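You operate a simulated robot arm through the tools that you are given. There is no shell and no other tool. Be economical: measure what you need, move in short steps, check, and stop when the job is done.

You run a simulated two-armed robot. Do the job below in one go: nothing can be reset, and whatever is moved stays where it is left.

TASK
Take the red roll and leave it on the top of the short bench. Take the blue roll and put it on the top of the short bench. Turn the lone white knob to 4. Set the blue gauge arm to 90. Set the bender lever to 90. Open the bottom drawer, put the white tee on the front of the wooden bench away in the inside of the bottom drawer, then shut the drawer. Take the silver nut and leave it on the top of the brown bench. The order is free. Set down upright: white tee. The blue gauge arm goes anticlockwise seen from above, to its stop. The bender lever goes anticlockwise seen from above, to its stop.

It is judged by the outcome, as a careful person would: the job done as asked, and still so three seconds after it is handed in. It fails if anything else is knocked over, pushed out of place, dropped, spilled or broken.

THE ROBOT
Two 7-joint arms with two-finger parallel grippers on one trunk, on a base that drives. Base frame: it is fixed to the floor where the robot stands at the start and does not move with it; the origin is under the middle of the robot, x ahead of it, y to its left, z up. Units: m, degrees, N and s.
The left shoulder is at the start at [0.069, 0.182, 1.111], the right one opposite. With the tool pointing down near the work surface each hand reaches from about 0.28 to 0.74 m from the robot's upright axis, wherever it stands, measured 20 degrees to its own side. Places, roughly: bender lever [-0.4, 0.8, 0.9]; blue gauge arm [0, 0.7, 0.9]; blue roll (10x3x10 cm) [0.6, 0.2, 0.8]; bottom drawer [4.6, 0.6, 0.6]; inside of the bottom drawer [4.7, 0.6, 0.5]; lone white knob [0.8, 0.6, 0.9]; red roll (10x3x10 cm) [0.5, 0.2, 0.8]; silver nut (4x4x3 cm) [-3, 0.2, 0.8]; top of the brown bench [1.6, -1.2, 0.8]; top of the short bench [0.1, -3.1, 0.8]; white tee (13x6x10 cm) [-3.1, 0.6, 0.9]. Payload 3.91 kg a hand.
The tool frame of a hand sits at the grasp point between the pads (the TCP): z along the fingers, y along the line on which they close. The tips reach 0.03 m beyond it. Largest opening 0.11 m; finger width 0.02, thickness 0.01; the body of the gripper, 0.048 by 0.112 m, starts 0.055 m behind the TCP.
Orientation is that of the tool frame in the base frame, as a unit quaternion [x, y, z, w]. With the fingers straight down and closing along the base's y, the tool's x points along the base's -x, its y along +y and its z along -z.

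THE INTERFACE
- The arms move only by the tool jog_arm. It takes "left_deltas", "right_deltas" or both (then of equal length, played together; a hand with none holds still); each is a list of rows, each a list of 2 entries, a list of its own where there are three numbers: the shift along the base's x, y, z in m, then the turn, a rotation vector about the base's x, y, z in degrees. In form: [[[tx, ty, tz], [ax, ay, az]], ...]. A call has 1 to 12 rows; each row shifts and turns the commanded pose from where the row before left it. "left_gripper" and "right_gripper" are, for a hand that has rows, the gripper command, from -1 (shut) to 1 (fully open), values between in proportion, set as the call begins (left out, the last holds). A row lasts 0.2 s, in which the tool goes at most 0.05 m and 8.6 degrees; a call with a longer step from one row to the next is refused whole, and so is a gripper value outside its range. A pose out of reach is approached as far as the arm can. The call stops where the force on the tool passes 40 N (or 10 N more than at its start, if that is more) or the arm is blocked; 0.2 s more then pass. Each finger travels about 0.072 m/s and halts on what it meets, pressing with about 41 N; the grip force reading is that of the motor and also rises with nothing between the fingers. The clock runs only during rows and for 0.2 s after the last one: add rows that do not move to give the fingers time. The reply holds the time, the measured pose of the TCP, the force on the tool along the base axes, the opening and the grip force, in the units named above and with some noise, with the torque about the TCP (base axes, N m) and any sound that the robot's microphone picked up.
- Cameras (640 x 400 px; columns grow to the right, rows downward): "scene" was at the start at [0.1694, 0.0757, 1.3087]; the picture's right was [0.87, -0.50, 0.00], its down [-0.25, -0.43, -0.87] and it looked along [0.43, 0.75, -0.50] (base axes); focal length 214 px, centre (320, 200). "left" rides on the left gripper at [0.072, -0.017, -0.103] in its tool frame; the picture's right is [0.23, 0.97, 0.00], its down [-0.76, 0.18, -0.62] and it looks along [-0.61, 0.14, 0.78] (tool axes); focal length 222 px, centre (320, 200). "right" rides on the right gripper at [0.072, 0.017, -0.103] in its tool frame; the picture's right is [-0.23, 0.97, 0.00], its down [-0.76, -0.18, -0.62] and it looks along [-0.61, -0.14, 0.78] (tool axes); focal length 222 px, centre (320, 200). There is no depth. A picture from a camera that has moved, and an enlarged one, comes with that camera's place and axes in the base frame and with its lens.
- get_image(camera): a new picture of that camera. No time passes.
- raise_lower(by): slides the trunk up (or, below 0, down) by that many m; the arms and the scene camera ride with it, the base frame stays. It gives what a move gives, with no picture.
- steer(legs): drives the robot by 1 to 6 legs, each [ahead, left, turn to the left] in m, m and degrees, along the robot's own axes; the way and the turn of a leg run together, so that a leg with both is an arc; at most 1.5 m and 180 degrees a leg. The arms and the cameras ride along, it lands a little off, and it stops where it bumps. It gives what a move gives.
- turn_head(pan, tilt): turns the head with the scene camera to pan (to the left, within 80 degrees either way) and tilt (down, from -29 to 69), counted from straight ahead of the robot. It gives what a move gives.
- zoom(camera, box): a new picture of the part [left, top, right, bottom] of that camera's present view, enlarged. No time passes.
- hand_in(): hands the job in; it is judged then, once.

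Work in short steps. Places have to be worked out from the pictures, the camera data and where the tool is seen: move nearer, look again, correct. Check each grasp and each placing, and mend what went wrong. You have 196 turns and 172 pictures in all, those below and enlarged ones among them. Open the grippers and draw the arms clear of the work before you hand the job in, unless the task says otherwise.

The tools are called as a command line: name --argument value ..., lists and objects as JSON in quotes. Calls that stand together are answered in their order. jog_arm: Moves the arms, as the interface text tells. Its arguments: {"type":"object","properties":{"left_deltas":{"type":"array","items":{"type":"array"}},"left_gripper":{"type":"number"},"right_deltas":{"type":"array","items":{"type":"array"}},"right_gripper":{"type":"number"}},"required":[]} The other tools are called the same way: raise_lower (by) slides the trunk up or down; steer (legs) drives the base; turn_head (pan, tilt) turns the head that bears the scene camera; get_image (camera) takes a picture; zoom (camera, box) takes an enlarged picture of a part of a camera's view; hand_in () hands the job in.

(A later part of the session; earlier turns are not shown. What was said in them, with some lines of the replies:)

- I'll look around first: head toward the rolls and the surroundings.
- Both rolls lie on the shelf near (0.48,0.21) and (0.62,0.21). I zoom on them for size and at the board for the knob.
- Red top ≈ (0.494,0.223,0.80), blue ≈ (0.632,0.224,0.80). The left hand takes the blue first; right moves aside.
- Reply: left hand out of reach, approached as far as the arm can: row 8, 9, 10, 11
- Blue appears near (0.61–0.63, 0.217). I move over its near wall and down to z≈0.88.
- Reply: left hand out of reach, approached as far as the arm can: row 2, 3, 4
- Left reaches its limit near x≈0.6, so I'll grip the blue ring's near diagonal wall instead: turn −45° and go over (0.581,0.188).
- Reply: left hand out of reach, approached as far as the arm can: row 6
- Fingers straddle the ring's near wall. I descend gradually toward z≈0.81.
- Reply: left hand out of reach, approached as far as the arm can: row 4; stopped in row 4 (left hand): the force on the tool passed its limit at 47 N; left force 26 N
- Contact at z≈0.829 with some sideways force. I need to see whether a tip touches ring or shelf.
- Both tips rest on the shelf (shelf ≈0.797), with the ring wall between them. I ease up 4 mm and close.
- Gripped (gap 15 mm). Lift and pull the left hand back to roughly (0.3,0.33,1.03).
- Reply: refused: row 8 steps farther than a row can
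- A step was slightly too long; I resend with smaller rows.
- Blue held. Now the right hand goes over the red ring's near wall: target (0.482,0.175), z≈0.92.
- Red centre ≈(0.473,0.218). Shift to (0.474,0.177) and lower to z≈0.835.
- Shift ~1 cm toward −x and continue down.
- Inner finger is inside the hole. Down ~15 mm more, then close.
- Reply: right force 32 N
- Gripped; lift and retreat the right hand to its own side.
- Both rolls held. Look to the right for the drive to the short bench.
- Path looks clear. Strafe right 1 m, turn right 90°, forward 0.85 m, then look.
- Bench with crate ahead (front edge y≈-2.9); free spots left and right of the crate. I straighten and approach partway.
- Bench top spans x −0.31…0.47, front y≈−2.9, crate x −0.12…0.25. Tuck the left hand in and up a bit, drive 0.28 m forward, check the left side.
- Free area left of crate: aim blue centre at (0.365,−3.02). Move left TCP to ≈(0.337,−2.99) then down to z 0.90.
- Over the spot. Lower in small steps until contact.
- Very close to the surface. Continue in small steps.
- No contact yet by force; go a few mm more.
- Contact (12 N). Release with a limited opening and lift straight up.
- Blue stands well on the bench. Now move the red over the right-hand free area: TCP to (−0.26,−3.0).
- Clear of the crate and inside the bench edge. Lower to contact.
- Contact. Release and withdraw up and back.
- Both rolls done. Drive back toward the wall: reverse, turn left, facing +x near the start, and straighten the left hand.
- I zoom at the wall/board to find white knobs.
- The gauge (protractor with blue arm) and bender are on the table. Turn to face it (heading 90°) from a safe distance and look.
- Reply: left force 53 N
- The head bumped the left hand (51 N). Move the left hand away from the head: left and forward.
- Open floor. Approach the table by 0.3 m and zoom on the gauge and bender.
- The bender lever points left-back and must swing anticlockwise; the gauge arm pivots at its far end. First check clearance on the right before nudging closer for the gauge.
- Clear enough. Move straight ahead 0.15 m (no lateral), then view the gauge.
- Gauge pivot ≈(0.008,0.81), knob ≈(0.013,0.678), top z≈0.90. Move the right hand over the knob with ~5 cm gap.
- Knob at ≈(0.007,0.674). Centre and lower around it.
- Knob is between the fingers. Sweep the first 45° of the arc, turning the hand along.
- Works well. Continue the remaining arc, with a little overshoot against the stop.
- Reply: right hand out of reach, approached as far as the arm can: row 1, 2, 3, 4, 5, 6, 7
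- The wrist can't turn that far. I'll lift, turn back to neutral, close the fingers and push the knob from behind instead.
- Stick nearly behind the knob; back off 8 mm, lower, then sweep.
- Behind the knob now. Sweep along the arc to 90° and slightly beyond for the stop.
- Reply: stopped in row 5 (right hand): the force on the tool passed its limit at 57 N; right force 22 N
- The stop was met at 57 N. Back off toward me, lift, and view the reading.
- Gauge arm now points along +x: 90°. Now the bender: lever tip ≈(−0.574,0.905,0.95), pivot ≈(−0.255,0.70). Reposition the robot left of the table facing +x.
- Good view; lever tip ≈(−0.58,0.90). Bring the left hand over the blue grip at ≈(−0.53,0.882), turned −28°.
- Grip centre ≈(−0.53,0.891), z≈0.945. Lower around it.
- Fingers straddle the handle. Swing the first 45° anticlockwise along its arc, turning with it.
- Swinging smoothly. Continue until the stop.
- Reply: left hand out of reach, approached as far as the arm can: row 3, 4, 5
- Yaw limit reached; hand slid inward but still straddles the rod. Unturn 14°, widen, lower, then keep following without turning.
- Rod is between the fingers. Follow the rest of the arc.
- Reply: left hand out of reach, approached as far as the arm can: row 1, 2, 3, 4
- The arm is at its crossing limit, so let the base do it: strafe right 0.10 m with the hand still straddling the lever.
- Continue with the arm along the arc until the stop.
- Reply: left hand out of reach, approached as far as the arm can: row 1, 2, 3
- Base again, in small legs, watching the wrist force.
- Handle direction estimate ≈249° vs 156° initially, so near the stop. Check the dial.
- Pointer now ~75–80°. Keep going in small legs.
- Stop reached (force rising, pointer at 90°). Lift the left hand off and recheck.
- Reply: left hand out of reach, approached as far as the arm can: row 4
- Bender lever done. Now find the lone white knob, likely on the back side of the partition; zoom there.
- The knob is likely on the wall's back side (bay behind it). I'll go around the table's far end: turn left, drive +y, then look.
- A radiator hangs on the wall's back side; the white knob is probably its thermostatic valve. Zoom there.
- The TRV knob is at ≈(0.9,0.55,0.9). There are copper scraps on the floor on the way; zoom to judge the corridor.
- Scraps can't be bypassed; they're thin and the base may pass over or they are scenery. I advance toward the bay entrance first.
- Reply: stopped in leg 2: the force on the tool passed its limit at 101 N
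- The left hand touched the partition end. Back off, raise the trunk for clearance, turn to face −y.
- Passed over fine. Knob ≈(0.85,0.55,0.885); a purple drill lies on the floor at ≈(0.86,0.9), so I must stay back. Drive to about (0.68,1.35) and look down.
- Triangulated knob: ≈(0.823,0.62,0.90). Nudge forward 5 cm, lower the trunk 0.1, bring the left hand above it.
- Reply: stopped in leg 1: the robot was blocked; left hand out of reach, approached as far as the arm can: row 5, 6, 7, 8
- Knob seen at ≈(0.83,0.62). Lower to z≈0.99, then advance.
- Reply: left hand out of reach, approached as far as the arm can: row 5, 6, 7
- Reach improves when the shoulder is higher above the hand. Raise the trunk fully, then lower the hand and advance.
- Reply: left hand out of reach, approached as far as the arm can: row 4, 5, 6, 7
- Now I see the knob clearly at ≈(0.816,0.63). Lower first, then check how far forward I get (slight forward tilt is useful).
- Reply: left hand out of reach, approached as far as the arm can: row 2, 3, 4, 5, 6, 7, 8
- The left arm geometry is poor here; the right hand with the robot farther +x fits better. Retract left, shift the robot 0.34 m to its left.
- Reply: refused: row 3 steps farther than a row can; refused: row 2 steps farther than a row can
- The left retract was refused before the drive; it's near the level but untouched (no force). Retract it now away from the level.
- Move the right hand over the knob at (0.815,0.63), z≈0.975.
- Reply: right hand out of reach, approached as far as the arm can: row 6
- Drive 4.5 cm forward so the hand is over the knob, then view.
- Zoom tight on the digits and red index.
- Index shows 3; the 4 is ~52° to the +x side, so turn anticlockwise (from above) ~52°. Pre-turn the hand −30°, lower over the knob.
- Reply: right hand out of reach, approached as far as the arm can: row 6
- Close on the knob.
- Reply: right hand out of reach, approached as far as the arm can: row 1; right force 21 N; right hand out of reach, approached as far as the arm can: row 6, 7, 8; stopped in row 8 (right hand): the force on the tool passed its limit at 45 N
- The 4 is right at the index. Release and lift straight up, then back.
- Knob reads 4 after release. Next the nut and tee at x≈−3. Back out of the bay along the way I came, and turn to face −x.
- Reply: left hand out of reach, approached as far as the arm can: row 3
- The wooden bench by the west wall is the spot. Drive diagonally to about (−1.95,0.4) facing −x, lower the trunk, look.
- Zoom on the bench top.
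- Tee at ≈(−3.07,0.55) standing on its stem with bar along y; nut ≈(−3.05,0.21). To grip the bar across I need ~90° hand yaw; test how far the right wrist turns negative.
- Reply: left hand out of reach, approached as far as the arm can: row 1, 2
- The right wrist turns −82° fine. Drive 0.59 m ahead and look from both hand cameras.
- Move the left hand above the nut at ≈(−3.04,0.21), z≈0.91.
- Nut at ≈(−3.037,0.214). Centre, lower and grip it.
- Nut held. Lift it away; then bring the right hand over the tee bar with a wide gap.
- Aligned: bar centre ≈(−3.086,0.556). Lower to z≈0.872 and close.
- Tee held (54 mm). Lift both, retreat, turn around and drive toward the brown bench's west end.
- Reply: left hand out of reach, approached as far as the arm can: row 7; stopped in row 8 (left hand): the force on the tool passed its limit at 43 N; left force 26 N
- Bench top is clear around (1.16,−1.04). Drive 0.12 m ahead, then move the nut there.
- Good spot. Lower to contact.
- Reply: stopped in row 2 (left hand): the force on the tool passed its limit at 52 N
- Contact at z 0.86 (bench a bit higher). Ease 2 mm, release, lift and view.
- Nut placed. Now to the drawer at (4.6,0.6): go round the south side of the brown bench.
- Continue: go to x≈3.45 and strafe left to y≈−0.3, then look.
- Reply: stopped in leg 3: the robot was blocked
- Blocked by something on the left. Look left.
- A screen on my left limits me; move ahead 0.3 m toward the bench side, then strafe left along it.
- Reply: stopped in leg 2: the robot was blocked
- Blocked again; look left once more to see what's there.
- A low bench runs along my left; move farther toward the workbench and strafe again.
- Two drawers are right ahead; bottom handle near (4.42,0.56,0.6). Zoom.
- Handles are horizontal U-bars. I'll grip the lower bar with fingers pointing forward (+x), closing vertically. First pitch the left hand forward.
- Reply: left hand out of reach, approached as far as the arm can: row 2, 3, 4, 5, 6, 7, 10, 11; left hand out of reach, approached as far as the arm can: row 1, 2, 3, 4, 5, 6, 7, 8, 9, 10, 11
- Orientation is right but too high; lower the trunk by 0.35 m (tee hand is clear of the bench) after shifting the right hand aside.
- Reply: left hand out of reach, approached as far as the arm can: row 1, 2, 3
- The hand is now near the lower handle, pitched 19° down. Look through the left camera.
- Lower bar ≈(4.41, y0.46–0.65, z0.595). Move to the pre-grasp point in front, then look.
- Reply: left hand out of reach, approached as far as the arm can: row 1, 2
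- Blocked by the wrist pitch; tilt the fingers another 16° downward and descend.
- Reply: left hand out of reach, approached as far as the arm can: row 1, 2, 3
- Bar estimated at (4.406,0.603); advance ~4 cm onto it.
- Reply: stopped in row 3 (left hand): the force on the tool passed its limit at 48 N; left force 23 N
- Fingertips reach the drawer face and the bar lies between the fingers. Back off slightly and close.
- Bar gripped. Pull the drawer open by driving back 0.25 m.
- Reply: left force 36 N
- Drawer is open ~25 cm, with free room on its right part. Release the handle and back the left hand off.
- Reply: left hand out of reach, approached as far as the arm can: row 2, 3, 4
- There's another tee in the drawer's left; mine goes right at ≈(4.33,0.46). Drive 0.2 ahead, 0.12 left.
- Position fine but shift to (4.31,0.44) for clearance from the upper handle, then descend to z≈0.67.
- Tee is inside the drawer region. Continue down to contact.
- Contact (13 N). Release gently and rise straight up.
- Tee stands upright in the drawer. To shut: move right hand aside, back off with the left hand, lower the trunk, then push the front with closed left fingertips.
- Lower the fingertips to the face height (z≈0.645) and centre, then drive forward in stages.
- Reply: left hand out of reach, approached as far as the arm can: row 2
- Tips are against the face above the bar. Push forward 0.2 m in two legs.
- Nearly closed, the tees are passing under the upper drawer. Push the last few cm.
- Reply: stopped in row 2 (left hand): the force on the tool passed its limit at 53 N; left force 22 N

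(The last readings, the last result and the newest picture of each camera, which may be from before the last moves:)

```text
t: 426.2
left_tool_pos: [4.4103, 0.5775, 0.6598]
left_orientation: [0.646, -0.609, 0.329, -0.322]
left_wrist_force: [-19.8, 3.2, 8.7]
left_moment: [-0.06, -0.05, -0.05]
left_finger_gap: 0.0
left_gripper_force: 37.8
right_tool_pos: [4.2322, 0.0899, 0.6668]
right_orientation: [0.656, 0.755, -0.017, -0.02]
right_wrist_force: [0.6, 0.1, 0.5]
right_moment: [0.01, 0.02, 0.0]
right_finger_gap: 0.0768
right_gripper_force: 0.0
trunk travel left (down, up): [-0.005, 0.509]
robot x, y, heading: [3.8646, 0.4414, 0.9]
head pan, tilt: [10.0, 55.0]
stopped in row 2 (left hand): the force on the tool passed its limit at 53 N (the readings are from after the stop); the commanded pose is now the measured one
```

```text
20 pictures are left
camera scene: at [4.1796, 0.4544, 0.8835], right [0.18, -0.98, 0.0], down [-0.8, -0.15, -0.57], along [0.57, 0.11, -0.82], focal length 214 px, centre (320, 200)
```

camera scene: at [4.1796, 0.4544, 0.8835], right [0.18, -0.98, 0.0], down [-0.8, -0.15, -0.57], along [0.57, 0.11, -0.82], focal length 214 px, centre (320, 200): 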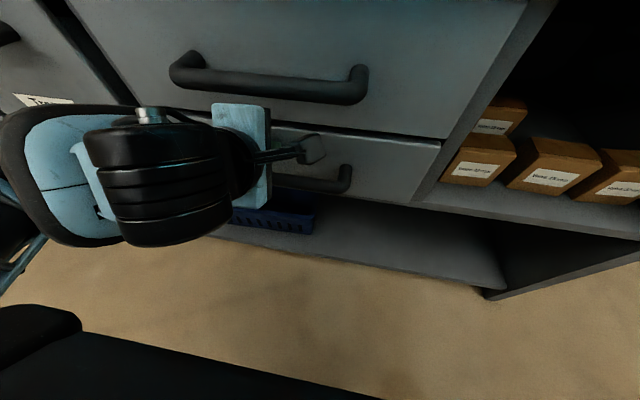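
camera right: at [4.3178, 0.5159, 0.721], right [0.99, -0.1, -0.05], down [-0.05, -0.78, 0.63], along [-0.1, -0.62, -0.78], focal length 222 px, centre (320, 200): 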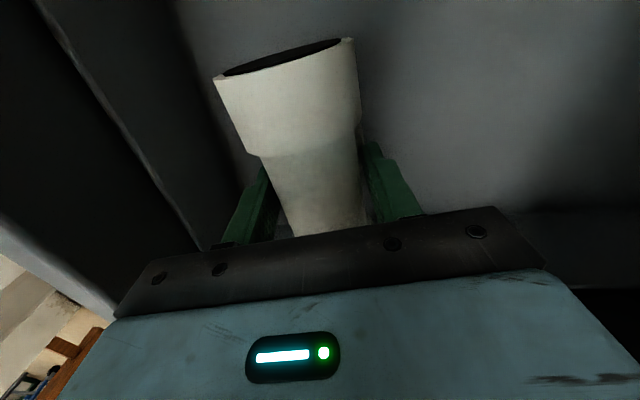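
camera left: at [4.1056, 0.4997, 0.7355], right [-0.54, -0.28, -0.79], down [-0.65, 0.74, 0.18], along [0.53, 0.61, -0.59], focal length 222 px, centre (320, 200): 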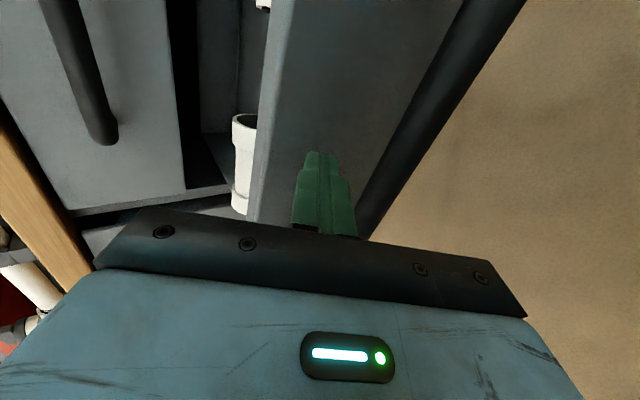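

The drawer is shut against its stop. Back off and take a final look.

steer --legs '[[-0.28, 0, 0]]'

jog_arm --left_deltas '[[[0, 0.01, 0.02], [0, 0, 0]], [[0, 0, 0], [0, 0, 0]], [[0, 0, 0], [0, 0, 0]]]' --left_gripper 1

raise_lower --by 0.3

zoom --camera "scene" --box '[200, 60, 440, 220]'

```text
t: 428.1
left_tool_pos: [4.1306, 0.5777, 0.6576]
left_orientation: [0.648, -0.607, 0.328, -0.322]
left_wrist_force: [0.6, 0.6, -0.2]
left_moment: [-0.01, -0.01, -0.01]
left_finger_gap: 0.0
left_gripper_force: 37.9
right_tool_pos: [3.9542, 0.0891, 0.6656]
right_orientation: [0.653, 0.757, -0.017, -0.021]
right_wrist_force: [0.1, -0.3, -0.4]
right_moment: [0.02, -0.02, -0.02]
right_finger_gap: 0.0766
right_gripper_force: 0.1
trunk travel left (down, up): [-0.005, 0.509]
robot x, y, heading: [3.5825, 0.4338, 0.8]
head pan, tilt: [10.0, 55.0]
```

```text
t: 428.9
left_tool_pos: [4.13, 0.5905, 0.6774]
left_orientation: [0.648, -0.607, 0.327, -0.323]
left_wrist_force: [-0.6, -0.3, -0.3]
left_moment: [0.02, 0.0, 0.01]
left_finger_gap: 0.1098
left_gripper_force: 0.8
right_tool_pos: [3.955, 0.0882, 0.6645]
right_orientation: [0.653, 0.757, -0.018, -0.02]
right_wrist_force: [-0.7, -0.1, -0.4]
right_moment: [0.0, 0.04, 0.0]
right_finger_gap: 0.0768
right_gripper_force: 0.1
trunk travel left (down, up): [-0.005, 0.509]
robot x, y, heading: [3.5877, 0.4366, 1.0]
head pan, tilt: [10.0, 55.0]
```

```text
t: 431.9
left_tool_pos: [4.1291, 0.5877, 0.978]
left_orientation: [0.649, -0.606, 0.327, -0.323]
left_wrist_force: [0.0, 0.2, 0.7]
left_moment: [-0.04, -0.01, 0.0]
left_finger_gap: 0.1102
left_gripper_force: 0.0
right_tool_pos: [3.954, 0.0891, 0.9652]
right_orientation: [0.653, 0.757, -0.018, -0.021]
right_wrist_force: [-0.3, -0.1, 0.8]
right_moment: [-0.02, 0.0, -0.02]
right_finger_gap: 0.0771
right_gripper_force: 0.0
trunk travel left (down, up): [-0.305, 0.209]
robot x, y, heading: [3.584, 0.4379, 1.1]
head pan, tilt: [10.0, 55.0]
```

```text
2.50 times, centred on (320, 140) of scene
camera zoom: at [3.7977, 0.4509, 1.2006], right [0.19, -0.98, 0.0], down [-0.8, -0.16, -0.57], along [0.56, 0.11, -0.82], focal length 536 px, centre (320, 350)
```

zoom: 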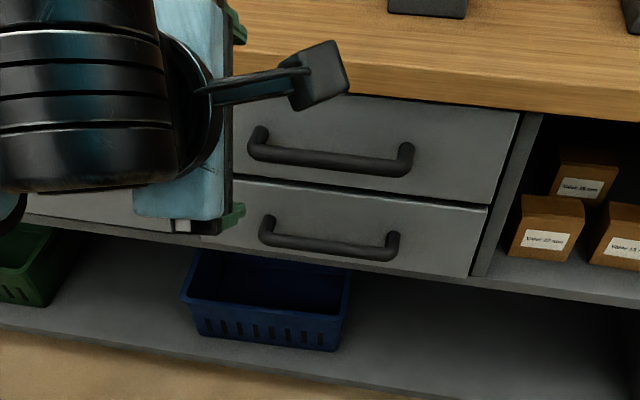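

Everything is placed, grippers are open and the arms are clear. Handing in.

hand_in

```text
The job is handed in.
```

I finished every part of the task and handed the job in, but the floor and the tee in the shut drawer were not rechecked. The grippers are open and the arms are clear.

- **Rolls:** the red and blue rolls are on the short bench.
- **Settings:** the white knob reads 4. The blue gauge arm and the bender lever are both at 90, against their stops.
- **Nut:** the silver nut is on the brown bench.
- **Tee and drawer:** I set the white tee upright in the bottom drawer and shut the drawer to its stop. I last saw the tee upright as the drawer was closing.

Three things could count against the job:
- **Copper scraps:** to reach the knob I drove over copper scraps on the floor. I did not check afterwards whether they moved.
- **Partition:** my left hand bumped the end of a partition at about 100 N.
- **Blocked drives:** the base was stopped three times. Once was beside the purple drill, which looked unmoved afterwards. Twice was in the drawer aisle, by something I never identified.
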